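You operate a simulated robot arm through the tools that you are given. There is no shell and no other tool. Be economical: measure what you need, move in short steps, check, and stop when the job is done.

Carry out the task below with a simulated robot arm. There is one attempt and no reset: what you move stays moved.

TASK
Set screw block 3 up under the lit magnifier on the stone plate.
Fine: slide the lens over it and wind it down.
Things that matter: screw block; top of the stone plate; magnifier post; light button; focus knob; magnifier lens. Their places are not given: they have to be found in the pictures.

It is judged by the outcome, as a careful person would: the job done as asked, and still so three seconds after it is handed in. It fails if anything else is knocked over, pushed out of place, dropped, spilled or broken.

THE ROBOT
A 7-joint arm with a two-finger parallel gripper, fixed in place. Base frame: the origin is at the foot of the arm, x ahead of it, y to its left, z up; the work surface is at about z = 0. Lengths are in mm, angles in rad, forces in N, time in s.
With the tool pointing down near the work surface it reaches from about 240 to 620 mm from the base axis. Its first joint turns from -1.152 to 1.152 rad. Payload 2.6 kg.
Tool frame: the origin (TCP) lies between the finger pads and is the grasp point; the fingertips stand 30 mm ahead of it; z points along the fingers, y is the line along which they close. The gripper opens to 94 mm. The fingers are 28 mm wide and 10 mm thick; the gripper's body (50 by 96 mm) begins 55 mm behind the TCP.
Orientation is that of the tool frame in the base frame, as a unit quaternion [w, x, y, z]. With the fingers straight down and closing along the base's y, the tool's x points along the base's -x, its y along +y and its z along -z.

THE INTERFACE
- The arm moves only by the tool arm_command. Its argument "increments" is a list of rows, each an object (a shift or turn left out is 0, a gripper value left out holds the last) with "offset": the shift along the tool's x, y, z in m, a list of three; "rotation": the turn, a rotation vector about the tool's x, y, z in rad, a list of three. In form: [{"offset": [tx, ty, tz], "rotation": [ax, ay, az]}, ...]. A call has 1 to 12 rows; each row is the pose to reach, as a shift and turn from the pose commanded when the call began, along the tool's axes at that moment. "gripper" is the gripper command, from -1 (shut) to 1 (fully open), values between in proportion, set as the call begins (left out, the last holds). A row lasts 0.2 s, in which the tool goes at most 50 mm and 0.15 rad; a call with a longer step from one row to the next is refused whole, and so is a gripper value outside its range. A pose out of reach is approached as far as the arm can. The call stops where the force on the tool passes 70 N (or 10 N more than at its start, if that is more) or the arm is blocked; 0.2 s more then pass. The fingers move at their own pace (about 72 mm/s each) and stop on an object; they squeeze with about 43 N. The grip force told is the motor's: it shows also when the fingers shut on nothing. Time passes only in rows, and 0.2 s behind the last, so rows that repeat a pose let the fingers close. It gives the time, the measured TCP pose, the force on the tool (base axes), the opening and the grip force at its end, in the units of the frame above (readings bear some noise).
- Cameras (640 x 400 px; columns grow to the right, rows downward): "scene" is fixed at [24.4, 428.1, 559.3]; the picture's right is [-0.86, -0.52, 0.00], its down [-0.32, 0.52, -0.79] and it looks along [0.41, -0.68, -0.61] (base axes); focal length 227 px, centre (320, 200). "wrist" rides on the gripper at [-37, 0, -58] in the tool frame; the picture's right is [0.00, -1.00, 0.00], its down [0.97, 0.00, -0.24] and it looks along [0.24, 0.00, 0.97] (tool axes); focal length 218 px, centre (320, 200).
- snapshot(camera): a new picture of that camera. No time passes.
- pixel_to_xyz(camera, pixels): for up to 12 pixels [column, row] of the newest picture of that camera ("zoom" is the newest enlarged one), the place [x, y, z] in the base frame of the surface seen there, good to about 2 mm. No time passes.
- inspect(camera, box): a new picture of the part [left, top, right, bottom] of that camera's present view, enlarged. No time passes.
- job_done(): hands the job in; it is judged then, once.

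Work in short steps. Measure before you move; look again where a grasp or a placing could have gone wrong, and mend it. You have 80 turns and 34 pictures in all, the two below and enlarged ones among them. Open the gripper and draw the arm clear of the work before you hand the job in, unless the task says otherwise; then end with one line.

The tools are called after ">>>" as name(argument=value, ...) on one line, values as JSON. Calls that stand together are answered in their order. arm_command: Moves the arm, as the interface text tells. Its arguments: {"type":"object","properties":{"increments":{"type":"array","items":{"type":"object","properties":{"offset":{"type":"array","items":{"type":"number"}},"rotation":{"type":"array","items":{"type":"number"}}}}},"gripper":{"type":"number"}},"required":["increments"]} The other tools are called the same way: snapshot (camera) takes a picture; pixel_to_xyz (camera, pixels) gives the place of the surface under pixels of a picture; inspect (camera, box) takes an enlarged picture of a part of a camera's view; job_done () hands the job in.

At the start:

```text
clock: 0.0
ee_pos: [333.6, -31.6, 415.1]
ee_rot: [0.0, 0.0, 1.0, 0.0]
wrist_force: [-0.5, -1.1, 0.8]
grip_width: 94.0
grip_force: 0.0
```

scene: 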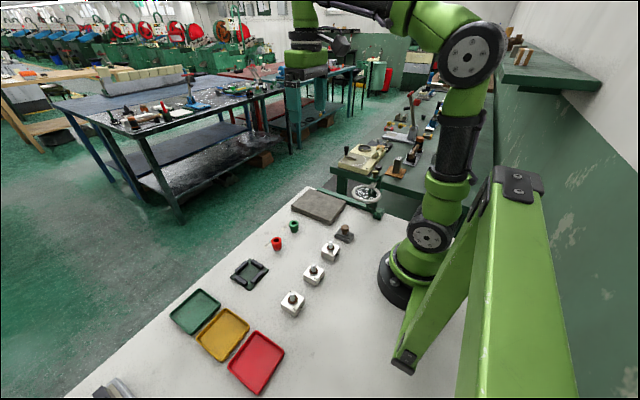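
wrist: 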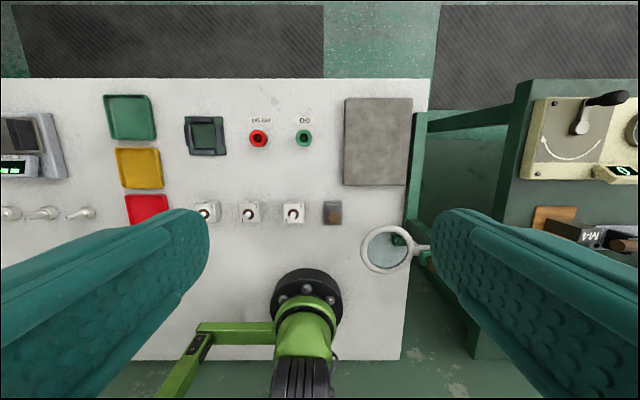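

The wrist view shows the stone plate near (378,140), three screw blocks near (207,212), (249,212), (294,212), and the magnifier ring near (387,250). I'll enlarge these for detail.

>>> inspect(camera="scene", box=[260, 160, 420, 260])

>>> inspect(camera="wrist", box=[180, 80, 450, 280])

>>> inspect(camera="scene", box=[220, 210, 380, 330])

```text
4.00 times, centred on (340, 210) of scene
```

zoom: 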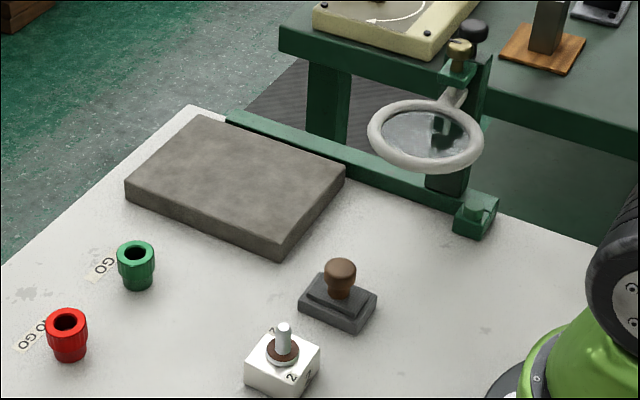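

```text
2.00 times, centred on (315, 180) of wrist
```

zoom: 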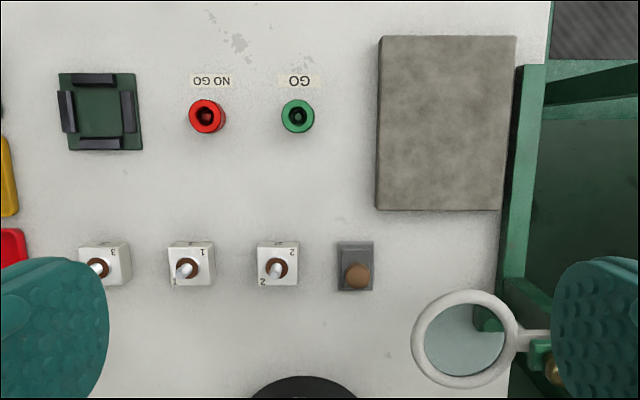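

```text
3.33 times, centred on (300, 270) of scene
```

zoom: 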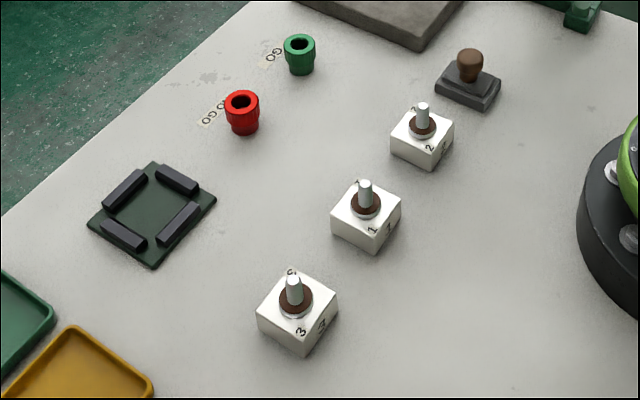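

Block 3 is the one at scene (292,303). Now I measure the blocks, plate, rail and magnifier.

>>> pixel_to_xyz(camera="zoom", pixels=[[294, 280], [298, 318], [259, 313], [304, 355], [336, 288], [302, 325], [297, 272], [366, 182], [345, 222]])

>>> inspect(camera="scene", box=[340, 160, 404, 220])

```text
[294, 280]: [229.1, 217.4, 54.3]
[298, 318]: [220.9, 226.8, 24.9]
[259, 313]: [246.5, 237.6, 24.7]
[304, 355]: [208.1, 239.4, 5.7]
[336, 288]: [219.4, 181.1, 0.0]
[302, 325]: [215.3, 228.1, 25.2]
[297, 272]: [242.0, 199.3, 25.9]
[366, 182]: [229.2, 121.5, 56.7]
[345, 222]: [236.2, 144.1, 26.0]
```

```text
6.67 times, centred on (372, 190) of scene
```

zoom: 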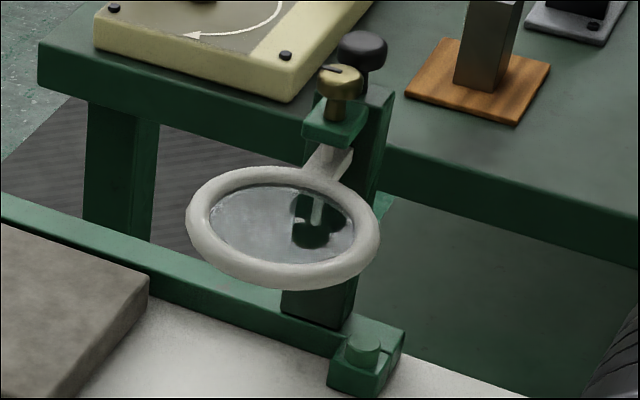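

The brass knob at (340,88), the black cap at (362,50), the ring, the post and a green stub at (362,347) all show. I measure them here.

>>> pixel_to_xyz(camera="zoom", pixels=[[340, 75], [340, 100], [362, 45], [335, 125], [328, 165], [200, 210], [365, 235], [285, 175], [282, 270], [362, 345], [375, 180], [320, 305]])

>>> pixel_to_xyz(camera="wrist", pixels=[[346, 100], [410, 100], [346, 183], [405, 183], [387, 230], [387, 270], [364, 250], [410, 250], [422, 247], [418, 125], [207, 212], [397, 240]])

```text
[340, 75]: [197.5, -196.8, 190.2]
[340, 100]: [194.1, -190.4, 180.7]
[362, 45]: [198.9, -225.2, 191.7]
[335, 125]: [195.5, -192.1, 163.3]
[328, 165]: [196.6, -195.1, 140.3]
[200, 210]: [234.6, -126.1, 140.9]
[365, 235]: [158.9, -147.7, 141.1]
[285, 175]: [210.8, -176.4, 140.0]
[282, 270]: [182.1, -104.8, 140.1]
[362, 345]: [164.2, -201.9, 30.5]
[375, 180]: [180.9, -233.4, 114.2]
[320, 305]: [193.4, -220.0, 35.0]
```

```text
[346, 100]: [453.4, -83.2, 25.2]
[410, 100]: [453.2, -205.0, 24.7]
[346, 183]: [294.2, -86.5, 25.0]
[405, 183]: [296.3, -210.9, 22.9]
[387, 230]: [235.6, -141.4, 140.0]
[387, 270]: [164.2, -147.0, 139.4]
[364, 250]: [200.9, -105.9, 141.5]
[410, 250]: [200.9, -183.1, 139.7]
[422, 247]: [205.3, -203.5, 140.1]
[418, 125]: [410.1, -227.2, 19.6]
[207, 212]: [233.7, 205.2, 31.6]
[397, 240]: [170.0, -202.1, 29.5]
```

The plate spans x 292–455, y −205…−85, top z 25; the ring centre is (198,−145,140) and the post is on a rail at y≈−225. Block 3 centre is about (228,218), so I move above it with a narrowed gripper.

>>> arm_command(gripper=0.45, increments=[{"offset": [0.012, 0.031, 0.027]}, {"offset": [0.024, 0.062, 0.054]}, {"offset": [0.036, 0.093, 0.081]}, {"offset": [0.048, 0.124, 0.108]}, {"offset": [0.06, 0.155, 0.135]}, {"offset": [0.072, 0.186, 0.162]}, {"offset": [0.084, 0.217, 0.189]}, {"offset": [0.096, 0.24, 0.216]}, {"offset": [0.1056, 0.2496, 0.245]}, {"offset": [0.1056, 0.2496, 0.265]}])

>>> snapshot(camera="wrist")

```text
clock: 2.2
ee_pos: [225.1, 219.2, 149.1]
ee_rot: [0.0, 0.001, 1.0, -0.001]
wrist_force: [-0.2, 0.3, -0.2]
grip_width: 67.8
grip_force: 0.0
```

```text
27 pictures are left
```

wrist: 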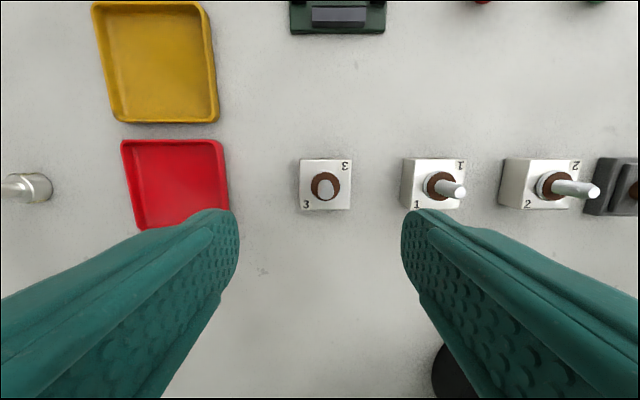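

Block 3 is at (325,185). I measure its edges.

>>> pixel_to_xyz(camera="wrist", pixels=[[302, 185], [349, 185], [325, 161], [325, 208], [325, 188], [225, 195], [403, 185]])

```text
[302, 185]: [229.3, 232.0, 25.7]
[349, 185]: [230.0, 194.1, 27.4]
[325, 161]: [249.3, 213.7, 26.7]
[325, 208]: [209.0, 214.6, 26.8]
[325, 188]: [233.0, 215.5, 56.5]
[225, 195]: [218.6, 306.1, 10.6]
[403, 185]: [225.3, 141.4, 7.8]
```

Block centre (229,214), 40 mm wide, 26 high. I descend with the fingers straddling it and close.

>>> arm_command(increments=[{"offset": [-0.002, -0.004, 0.03]}, {"offset": [-0.002, -0.004, 0.06]}, {"offset": [-0.002, -0.004, 0.09]}, {"offset": [-0.002, -0.004, 0.112]}, {"offset": [-0.002, -0.004, 0.112]}])

>>> arm_command(gripper=-1, increments=[{}, {}, {}, {}])

>>> snapshot(camera="wrist")

```text
clock: 3.4
ee_pos: [228.6, 215.7, 36.4]
ee_rot: [0.0, 0.0, 1.0, 0.0]
wrist_force: [0.1, 0.2, 0.2]
grip_width: 68.2
grip_force: 0.0
```

```text
clock: 4.4
ee_pos: [228.5, 215.3, 36.0]
ee_rot: [0.0, 0.0, 1.0, 0.0]
wrist_force: [0.1, 0.6, 0.0]
grip_width: 43.8
grip_force: 43.2
```

```text
26 pictures are left
```

wrist: 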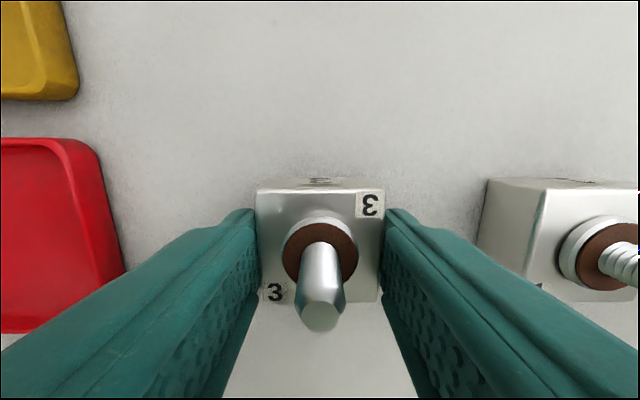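

Gripped (43.8 mm wide, 43 N). I lift 120 mm and carry it to over the plate centre (372,−145).

>>> arm_command(increments=[{"offset": [0, 0, -0.04]}, {"offset": [0, 0, -0.08]}, {"offset": [0, 0, -0.12]}, {"offset": [-0.018, -0.045, -0.12]}, {"offset": [-0.036, -0.09, -0.12]}, {"offset": [-0.054, -0.135, -0.12]}, {"offset": [-0.072, -0.18, -0.12]}, {"offset": [-0.09, -0.225, -0.12]}, {"offset": [-0.108, -0.27, -0.12]}, {"offset": [-0.126, -0.315, -0.12]}, {"offset": [-0.143, -0.36, -0.12]}, {"offset": [-0.143, -0.36, -0.12]}])

>>> snapshot(camera="wrist")

```text
clock: 7.0
ee_pos: [374.7, -146.3, 156.3]
ee_rot: [0.0, 0.0, 1.0, 0.0]
wrist_force: [-0.4, 0.4, -3.8]
grip_width: 43.6
grip_force: 42.7
```

```text
25 pictures are left
```

wrist: 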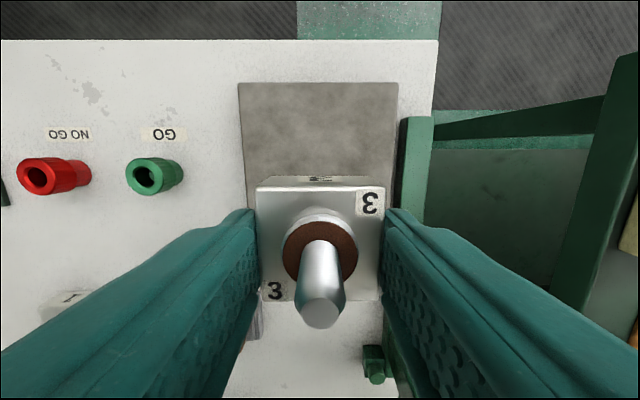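

The block is held level above the plate. I lower it about 94 mm, watching the force.

>>> arm_command(increments=[{"offset": [0, 0, 0.03]}, {"offset": [0, 0, 0.06]}, {"offset": [0, 0, 0.08]}, {"offset": [0, 0, 0.09]}, {"offset": [0, 0, 0.094]}, {"offset": [0, 0, 0.094]}])

```text
clock: 8.4
ee_pos: [373.3, -146.0, 64.6]
ee_rot: [0.0, 0.0, 1.0, 0.0]
wrist_force: [0.2, -0.9, -4.8]
grip_width: 43.6
grip_force: 43.4
```

Weight is still carried (−4.8 N). I creep down further.

>>> arm_command(increments=[{"offset": [0, 0, 0.001]}, {"offset": [0, 0, 0.001]}])

>>> arm_command(increments=[{"offset": [0, 0, 0.001]}, {"offset": [0, 0, 0.001]}])

>>> inspect(camera="scene", box=[270, 170, 398, 250])

```text
clock: 9.0
ee_pos: [372.3, -145.8, 62.8]
ee_rot: [0.0, 0.0, 1.0, 0.0]
wrist_force: [-0.2, 0.0, -4.1]
grip_width: 43.6
grip_force: 43.3
```

```text
clock: 9.6
ee_pos: [371.4, -146.1, 63.3]
ee_rot: [0.0, 0.001, 1.0, 0.0]
wrist_force: [-0.7, -0.7, -4.2]
grip_width: 43.5
grip_force: 43.3
```

```text
5.00 times, centred on (334, 210) of scene
```

zoom: 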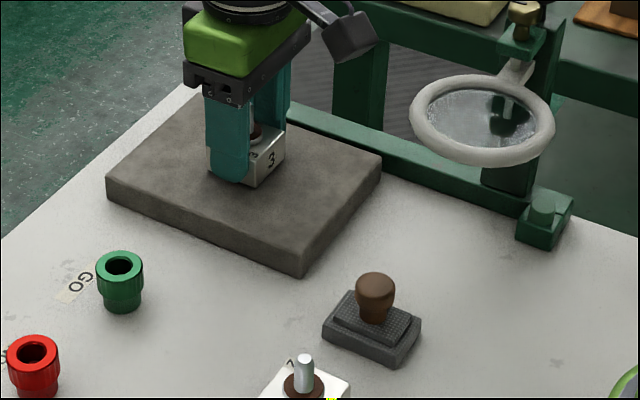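

Nearly down. I continue in 1 mm steps until the force changes.

>>> arm_command(increments=[{"offset": [0, 0, 0.001]}, {"offset": [0, 0, 0.001]}])

>>> arm_command(increments=[{"offset": [0, 0, 0.001]}, {"offset": [0, 0, 0.001]}])

```text
clock: 10.2
ee_pos: [372.0, -144.9, 62.3]
ee_rot: [0.0, 0.0, 1.0, 0.0]
wrist_force: [-3.0, 1.1, 2.9]
grip_width: 43.4
grip_force: 42.8
```

```text
clock: 10.8
ee_pos: [372.5, -145.6, 60.0]
ee_rot: [0.001, 0.001, 1.0, 0.0]
wrist_force: [-10.2, 2.8, 24.2]
grip_width: 43.6
grip_force: 43.1
```

The block is seated (force rose to 24 N). I ease up 1 mm, open, and rise.

>>> arm_command(increments=[{"offset": [0, 0, -0.001]}])

>>> arm_command(gripper=0.4, increments=[{}, {}, {}])

>>> arm_command(increments=[{"offset": [0, 0, -0.04]}, {"offset": [0, 0, -0.08]}, {"offset": [0, 0, -0.12]}, {"offset": [0, 0, -0.16]}, {"offset": [0.03, 0, -0.2]}, {"offset": [0.07, -0.02, -0.22]}, {"offset": [0.07, -0.02, -0.22]}])

>>> snapshot(camera="wrist")

```text
clock: 11.2
ee_pos: [372.3, -145.2, 60.2]
ee_rot: [0.001, -0.001, 1.0, 0.0]
wrist_force: [-0.9, 0.4, 12.7]
grip_width: 43.7
grip_force: 43.2
```

```text
clock: 12.0
ee_pos: [371.9, -146.0, 60.5]
ee_rot: [0.0, 0.0, 1.0, 0.0]
wrist_force: [-0.8, 0.6, 0.2]
grip_width: 65.7
grip_force: 0.1
```

```text
clock: 13.6
ee_pos: [303.3, -166.4, 281.3]
ee_rot: [0.0, 0.0, 1.0, 0.0]
wrist_force: [0.2, 0.2, -0.2]
grip_width: 65.9
grip_force: 0.0
```

```text
23 pictures are left
```

wrist: 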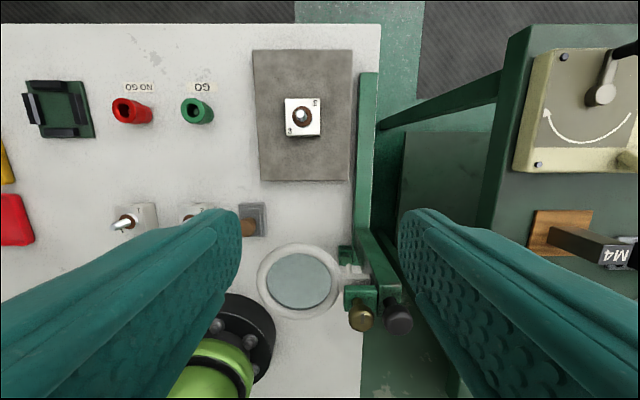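

Block 3 stands on the plate at (302,117). I enlarge the magnifier head to tell the knob, button and post apart.

>>> inspect(camera="wrist", box=[320, 230, 432, 342])

>>> inspect(camera="scene", box=[350, 162, 398, 192])

```text
3.57 times, centred on (376, 286) of wrist
```

zoom: 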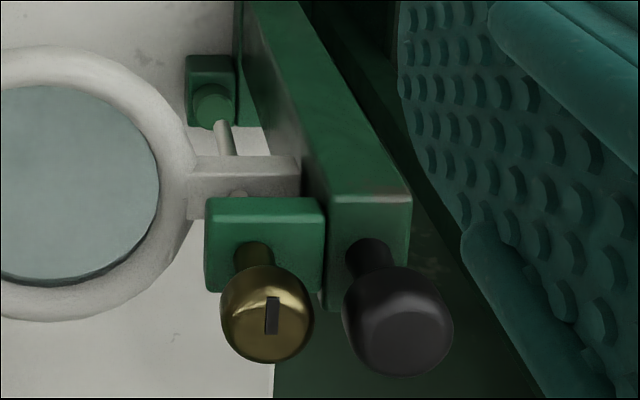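

```text
13.33 times, centred on (374, 177) of scene
```

zoom: 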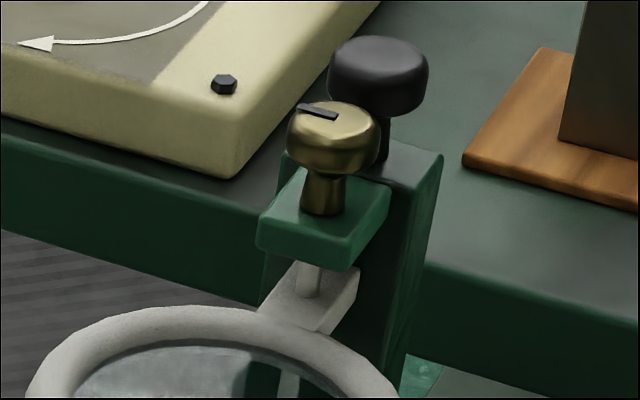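

The brass slotted knob is the focus knob, the black ball caps the post, and the green stub on the small box at the foot looks like the light button. I measure these precisely.

>>> pixel_to_xyz(camera="zoom", pixels=[[335, 120], [335, 150], [375, 55], [380, 100], [378, 150], [320, 190], [360, 210], [290, 235], [410, 175], [425, 180], [308, 280], [350, 290]])

>>> pixel_to_xyz(camera="wrist", pixels=[[379, 258], [346, 250], [360, 320], [398, 318], [383, 287], [356, 291], [352, 270], [367, 80], [302, 117], [365, 230], [290, 103], [316, 131]])

>>> inspect(camera="scene", box=[350, 190, 398, 220])

```text
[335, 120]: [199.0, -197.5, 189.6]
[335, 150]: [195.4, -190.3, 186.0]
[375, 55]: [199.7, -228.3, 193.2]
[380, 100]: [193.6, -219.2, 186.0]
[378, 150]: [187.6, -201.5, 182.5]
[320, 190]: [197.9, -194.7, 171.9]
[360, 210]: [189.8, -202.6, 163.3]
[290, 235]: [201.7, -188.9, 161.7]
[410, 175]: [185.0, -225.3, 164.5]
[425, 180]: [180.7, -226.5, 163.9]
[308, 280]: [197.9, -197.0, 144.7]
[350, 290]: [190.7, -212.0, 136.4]
```

```text
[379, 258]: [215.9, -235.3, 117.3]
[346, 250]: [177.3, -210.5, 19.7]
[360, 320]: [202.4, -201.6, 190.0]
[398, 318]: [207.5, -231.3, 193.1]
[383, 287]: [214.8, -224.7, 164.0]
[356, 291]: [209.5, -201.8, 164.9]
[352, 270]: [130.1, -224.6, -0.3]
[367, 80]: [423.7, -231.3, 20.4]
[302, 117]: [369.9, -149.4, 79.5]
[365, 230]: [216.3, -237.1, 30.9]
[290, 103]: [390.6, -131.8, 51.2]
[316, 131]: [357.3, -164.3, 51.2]
```

```text
13.33 times, centred on (374, 205) of scene
```

zoom: 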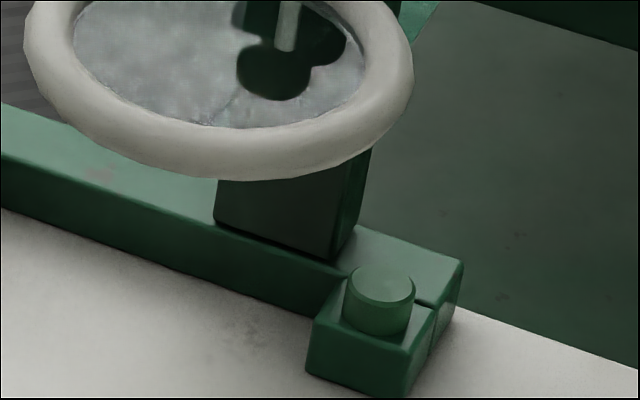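

The button is on a fixed box at the rail end, (168,−202), top z≈30, beneath the lens for now; the post is x 182–215, y −214…−238, top z 164. So I slide the post first: I turn the gripper 90° above it so the fingers close along x.

>>> arm_command(increments=[{"offset": [0.01, -0.006, -0.001], "rotation": [0, 0, 0.1428]}, {"offset": [0.02, -0.012, -0.001], "rotation": [0, 0, 0.2856]}, {"offset": [0.03, -0.018, -0.001], "rotation": [0, 0, 0.4284]}, {"offset": [0.04, -0.024, -0.001], "rotation": [0, 0, 0.5712]}, {"offset": [0.05, -0.03, -0.001], "rotation": [0, 0, 0.714]}, {"offset": [0.06, -0.036, -0.001], "rotation": [0, 0, 0.8568]}, {"offset": [0.07, -0.042, -0.001], "rotation": [0, 0, 0.9996]}, {"offset": [0.08, -0.048, -0.001], "rotation": [0, 0, 1.1424]}, {"offset": [0.09, -0.055, -0.001], "rotation": [0, 0, 1.2852]}, {"offset": [0.1, -0.062, -0.001], "rotation": [0, 0, 1.428]}, {"offset": [0.105, -0.067, -0.001], "rotation": [0, 0, 1.5708]}, {"offset": [0.105, -0.067, -0.001], "rotation": [0, 0, 1.5708]}])

>>> snapshot(camera="wrist")

```text
clock: 16.2
ee_pos: [197.0, -232.8, 282.1]
ee_rot: [0.0, 0.708, 0.706, 0.001]
wrist_force: [0.5, -0.7, -0.4]
grip_width: 65.9
grip_force: 0.0
```

```text
19 pictures are left
```

wrist: 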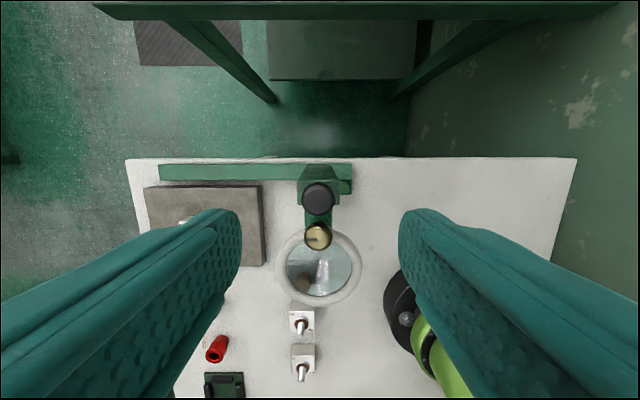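

The post cap (318,198) is centred between the fingers. I descend to z≈150 and close on the post.

>>> arm_command(increments=[{"offset": [0, 0, 0.04]}, {"offset": [0, 0, 0.08]}, {"offset": [0, 0, 0.11]}, {"offset": [0, 0, 0.13]}, {"offset": [0, 0, 0.13]}])

>>> arm_command(gripper=-1, increments=[{}, {}, {}])

>>> inspect(camera="scene", box=[324, 140, 420, 220])

```text
clock: 17.4
ee_pos: [193.8, -234.0, 152.0]
ee_rot: [0.001, 0.707, 0.707, 0.0]
wrist_force: [-0.1, -1.0, -0.6]
grip_width: 65.7
grip_force: 0.0
```

```text
clock: 18.2
ee_pos: [198.9, -232.0, 152.1]
ee_rot: [0.004, 0.705, 0.709, 0.001]
wrist_force: [49.4, -3.7, -13.7]
grip_width: 40.2
grip_force: 44.5
```

```text
5.00 times, centred on (372, 180) of scene
```

zoom: 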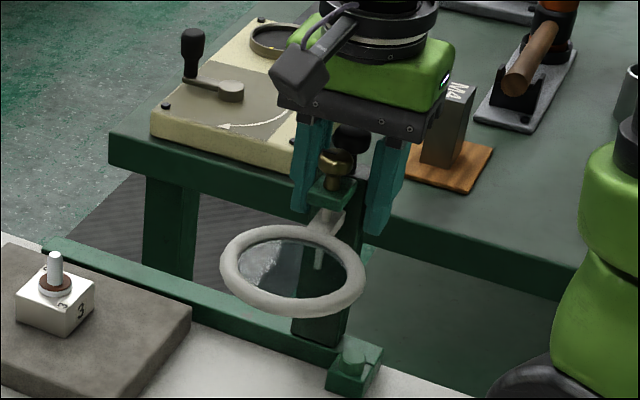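

The post is gripped (40 mm). I slide it toward +x (tool +y), first a short test.

>>> arm_command(increments=[{"offset": [0, 0.01, 0]}, {"offset": [0, 0.02, 0]}, {"offset": [0, 0.03, 0]}, {"offset": [0, 0.04, 0]}])

```text
clock: 19.2
ee_pos: [236.3, -233.1, 152.4]
ee_rot: [0.0, 0.708, 0.706, 0.0]
wrist_force: [-0.9, -5.4, -3.9]
grip_width: 40.2
grip_force: 44.8
```

It slides freely. I go on another 137 mm.

>>> arm_command(increments=[{"offset": [0, 0.02, 0]}, {"offset": [0, 0.04, 0]}, {"offset": [0, 0.06, 0]}, {"offset": [0, 0.08, 0]}, {"offset": [0, 0.1, 0]}, {"offset": [0, 0.12, 0]}, {"offset": [0, 0.13, 0]}, {"offset": [0, 0.137, 0]}, {"offset": [0, 0.137, 0]}])

>>> inspect(camera="scene", box=[264, 130, 392, 230])

```text
clock: 21.2
ee_pos: [374.4, -232.8, 152.2]
ee_rot: [-0.001, 0.708, 0.706, -0.001]
wrist_force: [-11.8, -11.8, -14.3]
grip_width: 39.9
grip_force: 45.1
```

```text
4.00 times, centred on (328, 180) of scene
```

zoom: 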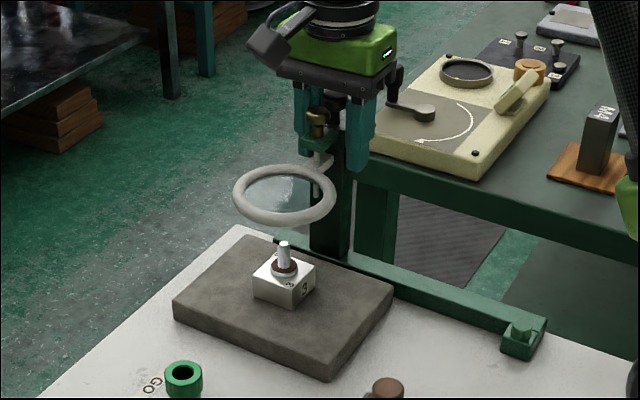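

I check the ring's position against the block.

>>> pixel_to_xyz(camera="zoom", pixels=[[239, 190], [330, 205], [300, 168], [268, 216], [284, 243], [258, 272], [313, 262], [318, 115]])

```text
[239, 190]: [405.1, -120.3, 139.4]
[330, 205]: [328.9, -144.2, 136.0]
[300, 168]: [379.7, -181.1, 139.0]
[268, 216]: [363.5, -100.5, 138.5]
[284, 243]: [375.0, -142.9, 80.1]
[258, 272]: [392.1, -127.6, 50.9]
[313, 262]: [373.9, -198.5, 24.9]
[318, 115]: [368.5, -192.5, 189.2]
```

The lens is at about (372,−143), over the block (374,−146). I release and rise straight up, then look.

>>> arm_command(gripper=0.4, increments=[{}, {}, {}])

>>> arm_command(increments=[{"offset": [0, 0, -0.03]}, {"offset": [0, 0, -0.06]}, {"offset": [0, 0, -0.09]}, {"offset": [0, 0, -0.12]}, {"offset": [0, 0, -0.12]}])

>>> snapshot(camera="wrist")

```text
clock: 22.0
ee_pos: [376.0, -232.2, 152.8]
ee_rot: [-0.001, 0.707, 0.707, 0.001]
wrist_force: [0.3, 0.3, 0.8]
grip_width: 65.9
grip_force: 0.0
```

```text
clock: 23.2
ee_pos: [377.4, -232.3, 272.6]
ee_rot: [0.0, 0.707, 0.707, 0.0]
wrist_force: [-0.3, -0.5, -0.3]
grip_width: 65.7
grip_force: 0.1
```

```text
16 pictures are left
```

wrist: 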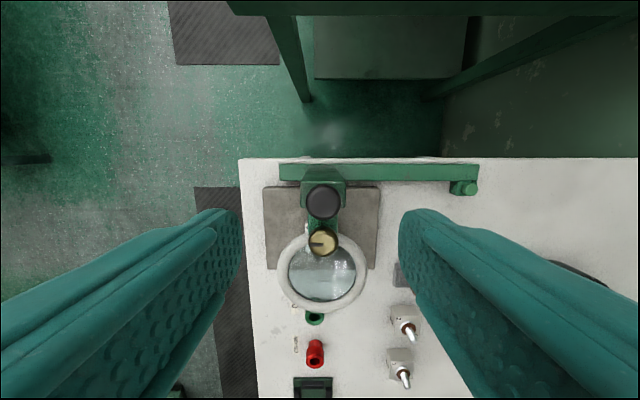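

The brass knob is at (323,242) with slot pointing left, black cap at (322,202), button at (468,188). I measure them.

>>> pixel_to_xyz(camera="wrist", pixels=[[324, 242], [310, 242], [337, 242], [324, 230], [324, 255], [322, 202], [306, 202], [339, 202], [468, 187], [346, 222], [301, 180], [463, 184]])

>>> inspect(camera="wrist", box=[272, 170, 372, 270])

```text
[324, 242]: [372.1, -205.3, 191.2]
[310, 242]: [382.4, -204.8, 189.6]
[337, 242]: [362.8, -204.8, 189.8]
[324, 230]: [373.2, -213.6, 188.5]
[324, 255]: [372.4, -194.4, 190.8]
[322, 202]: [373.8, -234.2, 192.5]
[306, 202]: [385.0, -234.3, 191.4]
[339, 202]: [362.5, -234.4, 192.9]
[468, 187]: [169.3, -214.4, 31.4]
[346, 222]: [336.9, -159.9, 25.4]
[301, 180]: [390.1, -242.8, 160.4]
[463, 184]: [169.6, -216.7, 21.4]
```

```text
4.00 times, centred on (322, 220) of wrist
```

zoom: 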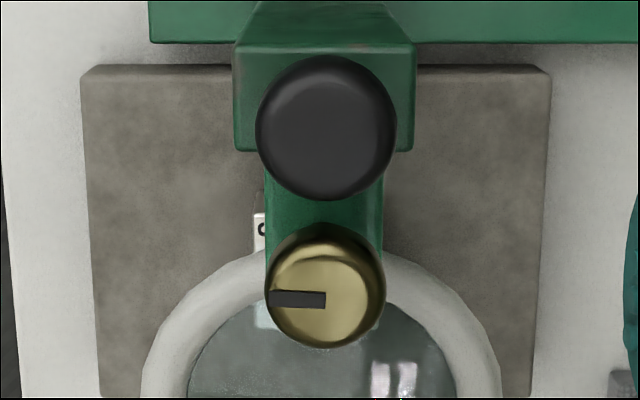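

Knob centre ≈(372.5,−204.3), radius 10, beside the black cap (374,−234, radius 12). I use the pad's edge (tool 8 mm to the +y side of the knob) so the fingers clear the cap, opening about 32 mm, and descend to tip z≈174.

>>> arm_command(gripper=-0.3, increments=[{"offset": [0.02, -0.001, 0]}, {"offset": [0.037, -0.0024, 0]}, {"offset": [0.037, -0.0024, 0.02]}, {"offset": [0.037, -0.0024, 0.04]}, {"offset": [0.037, -0.0024, 0.055]}, {"offset": [0.037, -0.0024, 0.068]}, {"offset": [0.037, -0.0024, 0.068]}])

>>> snapshot(camera="wrist")

```text
clock: 24.8
ee_pos: [371.0, -195.5, 201.8]
ee_rot: [0.0, 0.707, 0.707, 0.0]
wrist_force: [-0.4, 0.3, 0.2]
grip_width: 32.6
grip_force: 0.1
```

```text
14 pictures are left
```

wrist: 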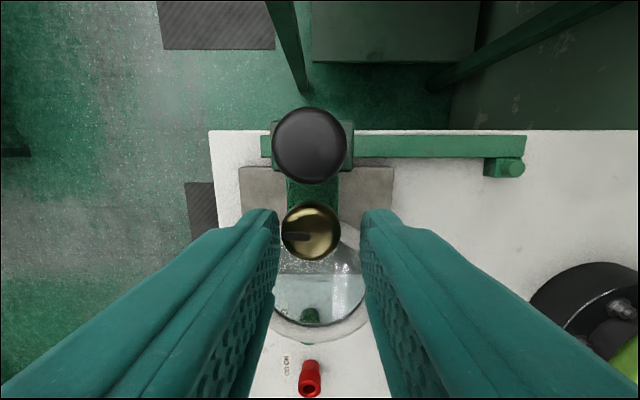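

The knob at (311,232) is 9 px left of the finger midline (≈3 mm). I shift, close, and look.

>>> arm_command(increments=[{"offset": [0, 0.003, 0]}, {"offset": [0, 0.003, 0]}])

>>> arm_command(gripper=-1, increments=[{}, {}, {}])

>>> arm_command(increments=[{"offset": [-0.0001, 0.0011, 0], "rotation": [0, 0, 0.14]}, {"offset": [-0.0003, 0.0022, 0], "rotation": [0, 0, 0.28]}, {"offset": [-0.0007, 0.0033, 0], "rotation": [0, 0, 0.42]}, {"offset": [-0.0012, 0.0042, 0], "rotation": [0, 0, 0.56]}, {"offset": [-0.0019, 0.0052, 0], "rotation": [0, 0, 0.7]}, {"offset": [-0.0019, 0.0052, 0], "rotation": [0, 0, 0.7]}])

>>> inspect(camera="scene", box=[284, 140, 380, 210])

```text
clock: 25.4
ee_pos: [374.4, -195.8, 203.2]
ee_rot: [0.0, 0.707, 0.707, 0.0]
wrist_force: [-0.1, -0.4, 0.2]
grip_width: 33.1
grip_force: 0.0
```

```text
clock: 26.2
ee_pos: [373.1, -195.1, 203.4]
ee_rot: [0.0, 0.708, 0.707, 0.001]
wrist_force: [-5.7, 1.1, 1.5]
grip_width: 21.2
grip_force: 45.2
```

```text
clock: 27.6
ee_pos: [378.5, -196.6, 203.2]
ee_rot: [-0.005, 0.908, 0.419, -0.001]
wrist_force: [-21.3, 12.8, -8.5]
grip_width: 21.2
grip_force: 45.4
```

```text
5.71 times, centred on (332, 175) of scene
```

zoom: 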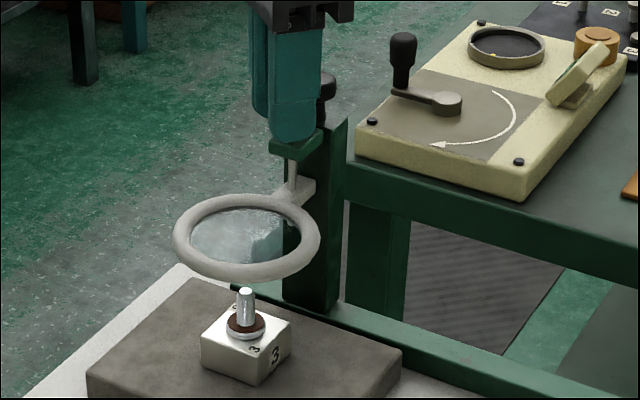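

The knob turned with the gripper; clockwise seen from above. I measure the ring height to see the direction.

>>> pixel_to_xyz(camera="zoom", pixels=[[180, 235], [313, 240], [245, 202], [245, 272], [300, 187], [310, 215], [246, 290]])

```text
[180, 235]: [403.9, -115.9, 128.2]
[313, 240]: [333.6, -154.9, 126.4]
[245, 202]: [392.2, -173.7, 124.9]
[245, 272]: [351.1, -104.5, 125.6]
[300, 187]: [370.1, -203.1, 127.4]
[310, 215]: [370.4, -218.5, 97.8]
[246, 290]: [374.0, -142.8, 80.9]
```

Clockwise lowers the lens: 139 → 127 for 0.7 rad, with the screw top at 81. I open, turn back 1.4 rad, and re-grip for the next stroke.

>>> arm_command(gripper=-0.3, increments=[{}, {}])

>>> arm_command(increments=[{"offset": [-0.0001, -0.0011, 0], "rotation": [0, 0, -0.14]}, {"offset": [-0.0003, -0.0022, 0], "rotation": [0, 0, -0.28]}, {"offset": [-0.0007, -0.0033, 0], "rotation": [0, 0, -0.42]}, {"offset": [-0.0012, -0.0042, 0], "rotation": [0, 0, -0.56]}, {"offset": [-0.0019, -0.0052, 0], "rotation": [0, 0, -0.7]}, {"offset": [-0.0027, -0.006, 0], "rotation": [0, 0, -0.84]}, {"offset": [-0.0035, -0.0066, 0], "rotation": [0, 0, -0.98]}, {"offset": [-0.0045, -0.0072, 0], "rotation": [0, 0, -1.12]}, {"offset": [-0.0056, -0.0076, 0], "rotation": [0, 0, -1.26]}, {"offset": [-0.0066, -0.0079, 0], "rotation": [0, 0, -1.4]}, {"offset": [-0.0066, -0.0079, 0], "rotation": [0, 0, -1.4]}])

>>> snapshot(camera="wrist")

```text
clock: 28.2
ee_pos: [380.5, -198.6, 203.8]
ee_rot: [0.0, 0.907, 0.422, 0.001]
wrist_force: [0.6, -0.8, 1.3]
grip_width: 33.0
grip_force: 0.1
```

```text
clock: 30.6
ee_pos: [371.0, -198.1, 204.5]
ee_rot: [0.0, 0.422, 0.907, 0.0]
wrist_force: [-0.5, 0.6, -0.2]
grip_width: 32.8
grip_force: 0.0
```

```text
12 pictures are left
```

wrist: 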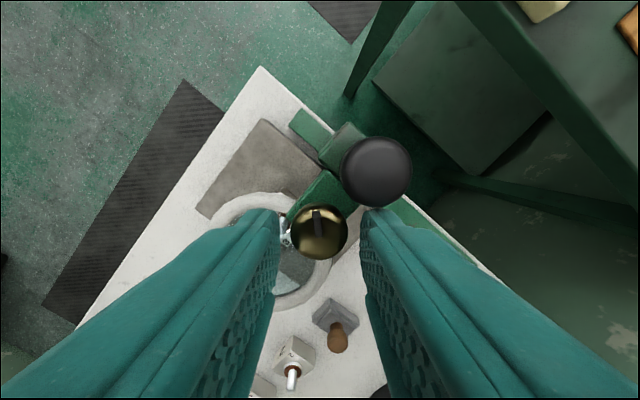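

The knob (320,232) is centred between the fingers and clear of the cap. I grip and turn another 0.7 rad.

>>> arm_command(gripper=-1, increments=[{}, {}, {}])

>>> arm_command(increments=[{"offset": [-0.0001, 0.0011, 0], "rotation": [0, 0, 0.14]}, {"offset": [-0.0003, 0.0022, 0], "rotation": [0, 0, 0.28]}, {"offset": [-0.0007, 0.0033, 0], "rotation": [0, 0, 0.42]}, {"offset": [-0.0012, 0.0042, 0], "rotation": [0, 0, 0.56]}, {"offset": [-0.0019, 0.0052, 0], "rotation": [0, 0, 0.7]}, {"offset": [-0.0019, 0.0052, 0], "rotation": [0, 0, 0.7]}])

>>> inspect(camera="scene", box=[284, 140, 380, 210])

>>> pixel_to_xyz(camera="zoom", pixels=[[180, 250], [182, 258], [313, 255], [312, 265], [245, 216], [245, 290], [246, 282], [300, 202]])

```text
clock: 31.4
ee_pos: [370.2, -198.2, 204.6]
ee_rot: [0.0, 0.422, 0.907, 0.0]
wrist_force: [-0.6, 1.5, 0.8]
grip_width: 20.9
grip_force: 45.0
```

```text
clock: 32.8
ee_pos: [374.1, -196.3, 204.7]
ee_rot: [0.0, 0.709, 0.705, -0.001]
wrist_force: [-27.6, 1.7, 21.9]
grip_width: 21.4
grip_force: 44.8
```

```text
5.71 times, centred on (332, 175) of scene
```

zoom: 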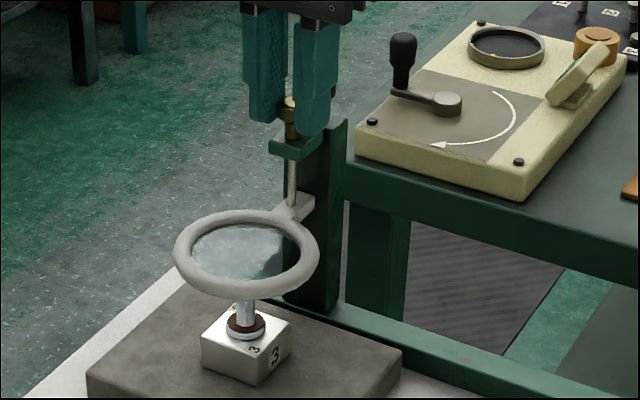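

```text
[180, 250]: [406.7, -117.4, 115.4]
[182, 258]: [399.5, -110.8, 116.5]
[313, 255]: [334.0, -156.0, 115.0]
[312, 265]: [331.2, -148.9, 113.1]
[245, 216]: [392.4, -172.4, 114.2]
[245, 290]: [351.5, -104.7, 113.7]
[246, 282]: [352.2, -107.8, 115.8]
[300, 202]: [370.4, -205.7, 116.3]
```

The lens is now at z≈115, still 34 mm above the screw tip. I turn another 0.7 rad with the same grip.

>>> arm_command(increments=[{"offset": [-0.0001, 0.0011, 0], "rotation": [0, 0, 0.14]}, {"offset": [-0.0003, 0.0022, 0], "rotation": [0, 0, 0.28]}, {"offset": [-0.0007, 0.0033, 0], "rotation": [0, 0, 0.42]}, {"offset": [-0.0012, 0.0042, 0], "rotation": [0, 0, 0.56]}, {"offset": [-0.0019, 0.0052, 0], "rotation": [0, 0, 0.7]}, {"offset": [-0.0019, 0.0052, 0], "rotation": [0, 0, 0.7]}])

>>> inspect(camera="scene", box=[284, 140, 380, 210])

>>> pixel_to_xyz(camera="zoom", pixels=[[182, 265], [182, 272], [313, 270], [312, 278], [245, 231], [245, 304], [246, 297], [300, 217]])

```text
clock: 34.2
ee_pos: [380.3, -197.2, 202.4]
ee_rot: [-0.003, 0.907, 0.42, -0.003]
wrist_force: [-38.1, 9.8, 10.9]
grip_width: 21.1
grip_force: 44.9
```

```text
5.71 times, centred on (332, 175) of scene
```

zoom: 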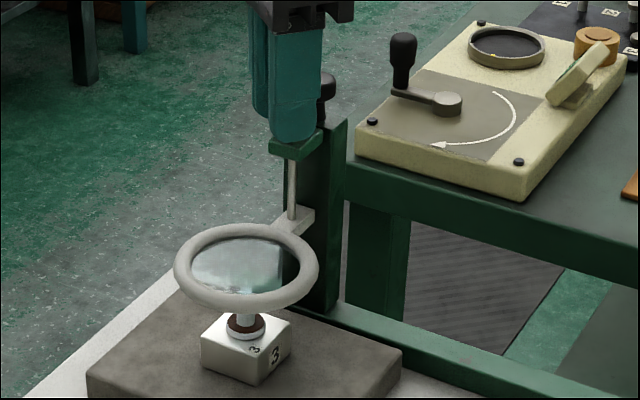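

```text
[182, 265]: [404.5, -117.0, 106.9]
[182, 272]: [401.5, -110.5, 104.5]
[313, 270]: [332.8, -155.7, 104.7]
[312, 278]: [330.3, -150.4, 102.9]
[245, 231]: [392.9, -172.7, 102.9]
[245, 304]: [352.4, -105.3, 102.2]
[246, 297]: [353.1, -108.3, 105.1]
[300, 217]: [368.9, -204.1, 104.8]
```

The lens is at z≈104, about 23 mm over the screw. I release, rise, and look down through the lens.

>>> arm_command(gripper=-0.3, increments=[{}, {}])

>>> arm_command(increments=[{"offset": [0, 0, -0.03]}, {"offset": [0, 0, -0.06]}, {"offset": [0, 0, -0.075]}, {"offset": [0, 0, -0.075]}])

>>> snapshot(camera="wrist")

```text
clock: 34.8
ee_pos: [380.5, -199.9, 203.8]
ee_rot: [0.001, 0.906, 0.422, 0.001]
wrist_force: [-0.2, 0.4, 0.5]
grip_width: 32.8
grip_force: 0.0
```

```text
clock: 35.8
ee_pos: [382.8, -197.6, 279.3]
ee_rot: [0.0, 0.907, 0.421, 0.0]
wrist_force: [0.4, 0.4, 0.5]
grip_width: 33.1
grip_force: 0.0
```

```text
9 pictures are left
```

wrist: 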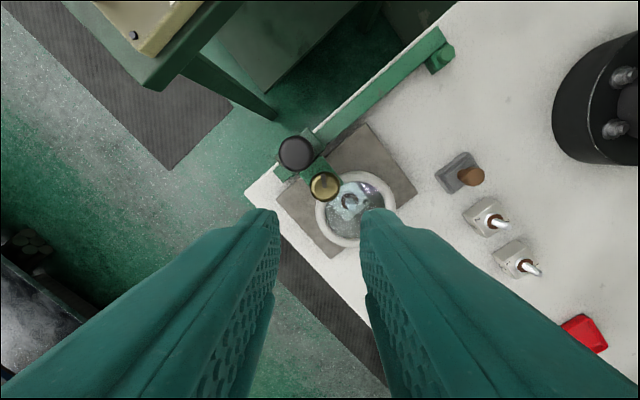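

Next, the light button. I close the gripper, move above it (≈(168,−206)) while turning back 0.7 rad, and look.

>>> arm_command(gripper=-1, increments=[{"offset": [-0.0239, -0.0263, 0], "rotation": [0, 0, -0.117]}, {"offset": [-0.0477, -0.0525, 0], "rotation": [0, 0, -0.234]}, {"offset": [-0.0716, -0.0788, 0], "rotation": [0, 0, -0.351]}, {"offset": [-0.0955, -0.1051, 0], "rotation": [0, 0, -0.468]}, {"offset": [-0.1193, -0.1313, 0], "rotation": [0, 0, -0.585]}, {"offset": [-0.1432, -0.1576, 0], "rotation": [0, 0, -0.7]}, {"offset": [-0.1432, -0.1576, 0.04], "rotation": [0, 0, -0.7]}, {"offset": [-0.1432, -0.1576, 0.08], "rotation": [0, 0, -0.7]}, {"offset": [-0.1432, -0.1576, 0.119], "rotation": [0, 0, -0.7]}, {"offset": [-0.1432, -0.1576, 0.119], "rotation": [0, 0, -0.7]}])

>>> snapshot(camera="wrist")

```text
clock: 38.0
ee_pos: [169.7, -205.1, 163.3]
ee_rot: [0.0, 0.707, 0.707, 0.0]
wrist_force: [0.2, 0.5, 0.3]
grip_width: 0.0
grip_force: 32.4
```

```text
8 pictures are left
```

wrist: 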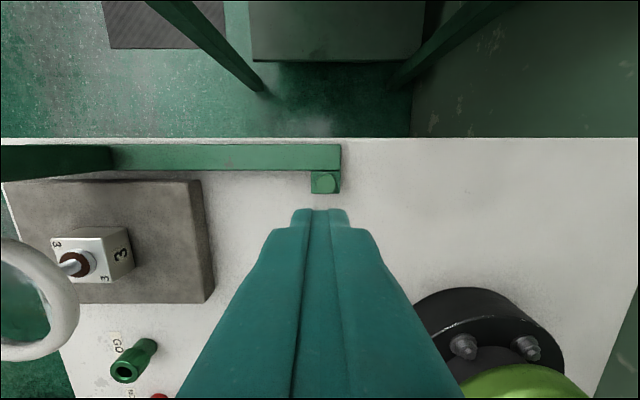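

The button is at (326,183).

>>> pixel_to_xyz(camera="wrist", pixels=[[326, 183], [318, 183], [334, 183], [326, 175], [326, 190], [315, 191]])

```text
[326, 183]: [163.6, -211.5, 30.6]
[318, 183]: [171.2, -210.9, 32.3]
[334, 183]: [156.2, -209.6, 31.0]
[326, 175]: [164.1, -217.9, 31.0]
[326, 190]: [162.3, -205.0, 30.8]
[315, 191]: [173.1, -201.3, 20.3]
```

Button centre ≈(164,−210), top z 31. I descend to just above it.

>>> arm_command(increments=[{"offset": [-0.003, -0.004, 0.03]}, {"offset": [-0.003, -0.004, 0.06]}, {"offset": [-0.003, -0.004, 0.085]}, {"offset": [-0.003, -0.004, 0.095]}, {"offset": [-0.003, -0.004, 0.095]}])

>>> arm_command(increments=[{"offset": [0, 0, 0.002]}, {"offset": [0, 0, 0.003]}, {"offset": [0, 0, 0.004]}, {"offset": [0, 0, 0.005]}, {"offset": [0, 0, 0.005]}])

```text
clock: 39.2
ee_pos: [165.1, -209.1, 66.3]
ee_rot: [0.0, 0.707, 0.707, 0.0]
wrist_force: [-0.3, 0.7, 0.2]
grip_width: 0.0
grip_force: 33.1
```

```text
clock: 40.4
ee_pos: [163.9, -207.6, 61.0]
ee_rot: [0.0, 0.707, 0.708, -0.001]
wrist_force: [0.9, 0.2, 0.2]
grip_width: 0.0
grip_force: 32.7
```

Tip is at about z 31, no contact force yet; I press in 1 mm steps.

>>> arm_command(increments=[{"offset": [0, 0, 0.001]}, {"offset": [0, 0, 0.002]}])

>>> arm_command(increments=[{"offset": [0, 0, 0.001]}, {"offset": [0, 0, 0.002]}])

>>> inspect(camera="scene", box=[284, 140, 412, 230])

```text
clock: 41.0
ee_pos: [162.9, -207.2, 57.7]
ee_rot: [0.001, 0.707, 0.707, 0.0]
wrist_force: [1.0, 0.2, 1.7]
grip_width: 0.0
grip_force: 32.6
```

```text
clock: 41.6
ee_pos: [162.9, -208.7, 56.3]
ee_rot: [0.001, 0.707, 0.707, 0.0]
wrist_force: [-0.2, 0.5, 2.4]
grip_width: 0.0
grip_force: 33.2
```

```text
4.44 times, centred on (348, 185) of scene
```

zoom: 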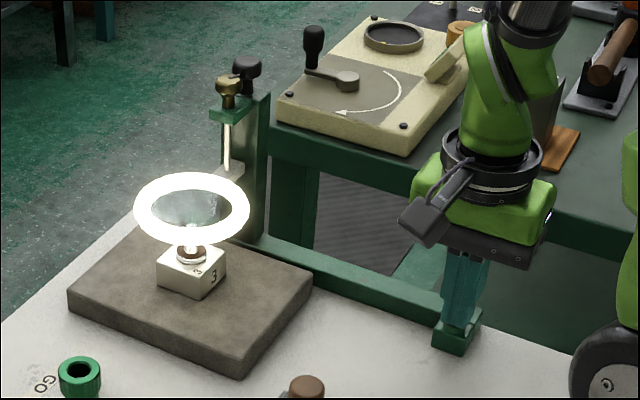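

The ring light is on. I rise off the button and go over the lens to check that it stays lit and how the screw looks through it.

>>> arm_command(increments=[{"offset": [0, 0, -0.04]}, {"offset": [0, 0, -0.08]}, {"offset": [0, 0, -0.12]}, {"offset": [0, 0, -0.16]}, {"offset": [0, 0, -0.2]}, {"offset": [0.02, 0.04, -0.2]}, {"offset": [0.04, 0.08, -0.2]}, {"offset": [0.06, 0.12, -0.2]}, {"offset": [0.08, 0.16, -0.2]}, {"offset": [0.098, 0.2, -0.2]}, {"offset": [0.098, 0.21, -0.2]}, {"offset": [0.098, 0.21, -0.2]}])

>>> inspect(camera="wrist", box=[240, 80, 400, 220])

```text
clock: 44.2
ee_pos: [376.2, -110.1, 254.8]
ee_rot: [0.0, 0.707, 0.708, 0.001]
wrist_force: [0.8, -0.1, 1.4]
grip_width: 0.2
grip_force: 33.8
```

```text
2.86 times, centred on (320, 150) of wrist
```

zoom: 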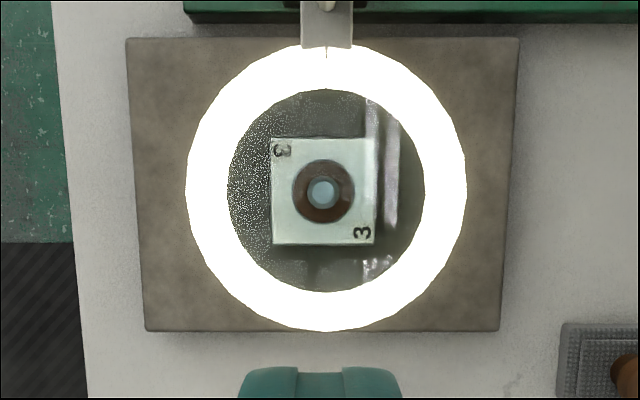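

The light stays on, the block is centred under the lens and looks sharp. I draw the arm back and up with the gripper open, and check how much screw rod is left below the lens arm.

>>> arm_command(gripper=0.4, increments=[{"offset": [0.02, 0, -0.03]}, {"offset": [0.05, 0, -0.06]}, {"offset": [0.09, 0, -0.1]}, {"offset": [0.13, 0, -0.12]}, {"offset": [0.17, 0, -0.12]}, {"offset": [0.17, 0, -0.12]}])

>>> inspect(camera="scene", box=[304, 150, 360, 210])

>>> snapshot(camera="scene")

```text
refused: row 3 steps farther than a row can; nothing moved
```

```text
6.67 times, centred on (332, 180) of scene
```

zoom: 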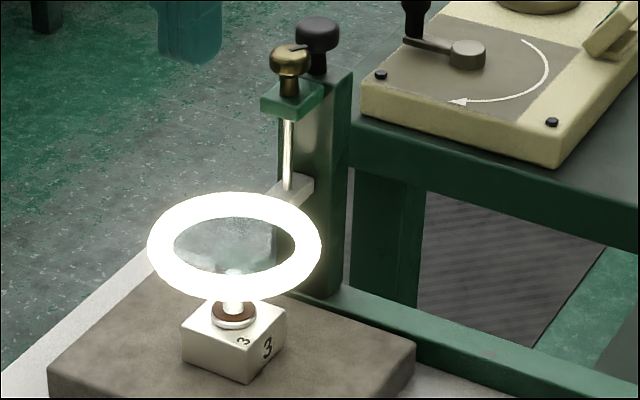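

```text
4 pictures are left
```

scene: 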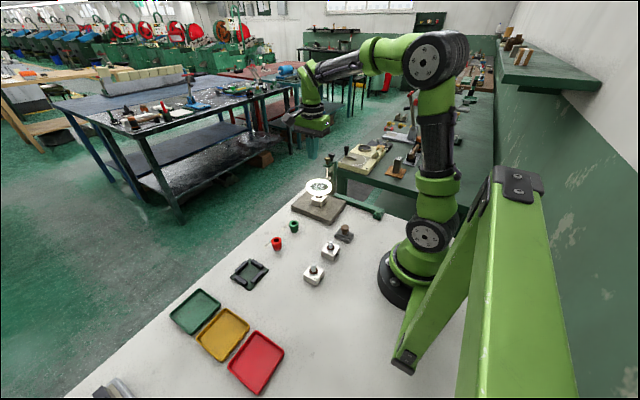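

The lens sits at the end of its screw rod, lit and sharp over the block; the rest is undisturbed. I redo the retreat with smaller steps and the gripper open.

>>> arm_command(gripper=0.4, increments=[{"offset": [0.01, 0, -0.03]}, {"offset": [0.03, 0, -0.06]}, {"offset": [0.06, 0, -0.09]}, {"offset": [0.09, 0, -0.12]}, {"offset": [0.13, 0, -0.12]}, {"offset": [0.17, 0, -0.12]}, {"offset": [0.17, 0, -0.12]}])

>>> inspect(camera="wrist", box=[220, 0, 420, 140])

```text
clock: 45.8
ee_pos: [373.6, 58.8, 377.9]
ee_rot: [0.0, 0.707, 0.708, -0.001]
wrist_force: [-0.2, 0.2, -0.1]
grip_width: 65.6
grip_force: 0.0
```

```text
2.86 times, centred on (320, 70) of wrist
```

zoom: 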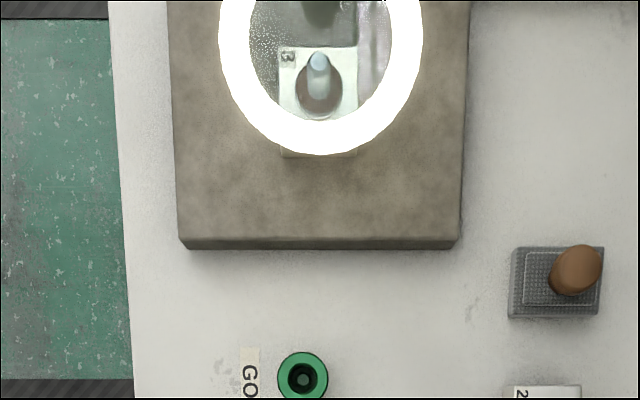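

The arm is clear, the light is still on, and block 3 stands under the lens. I hand the job in.

>>> job_done()

```text
The job is handed in.
```

Screw block 3 stands upright on the stone plate under the lit lens; I wound the lens down about 35 mm, to roughly 23 mm above the screw tip, without feeling for an end stop.
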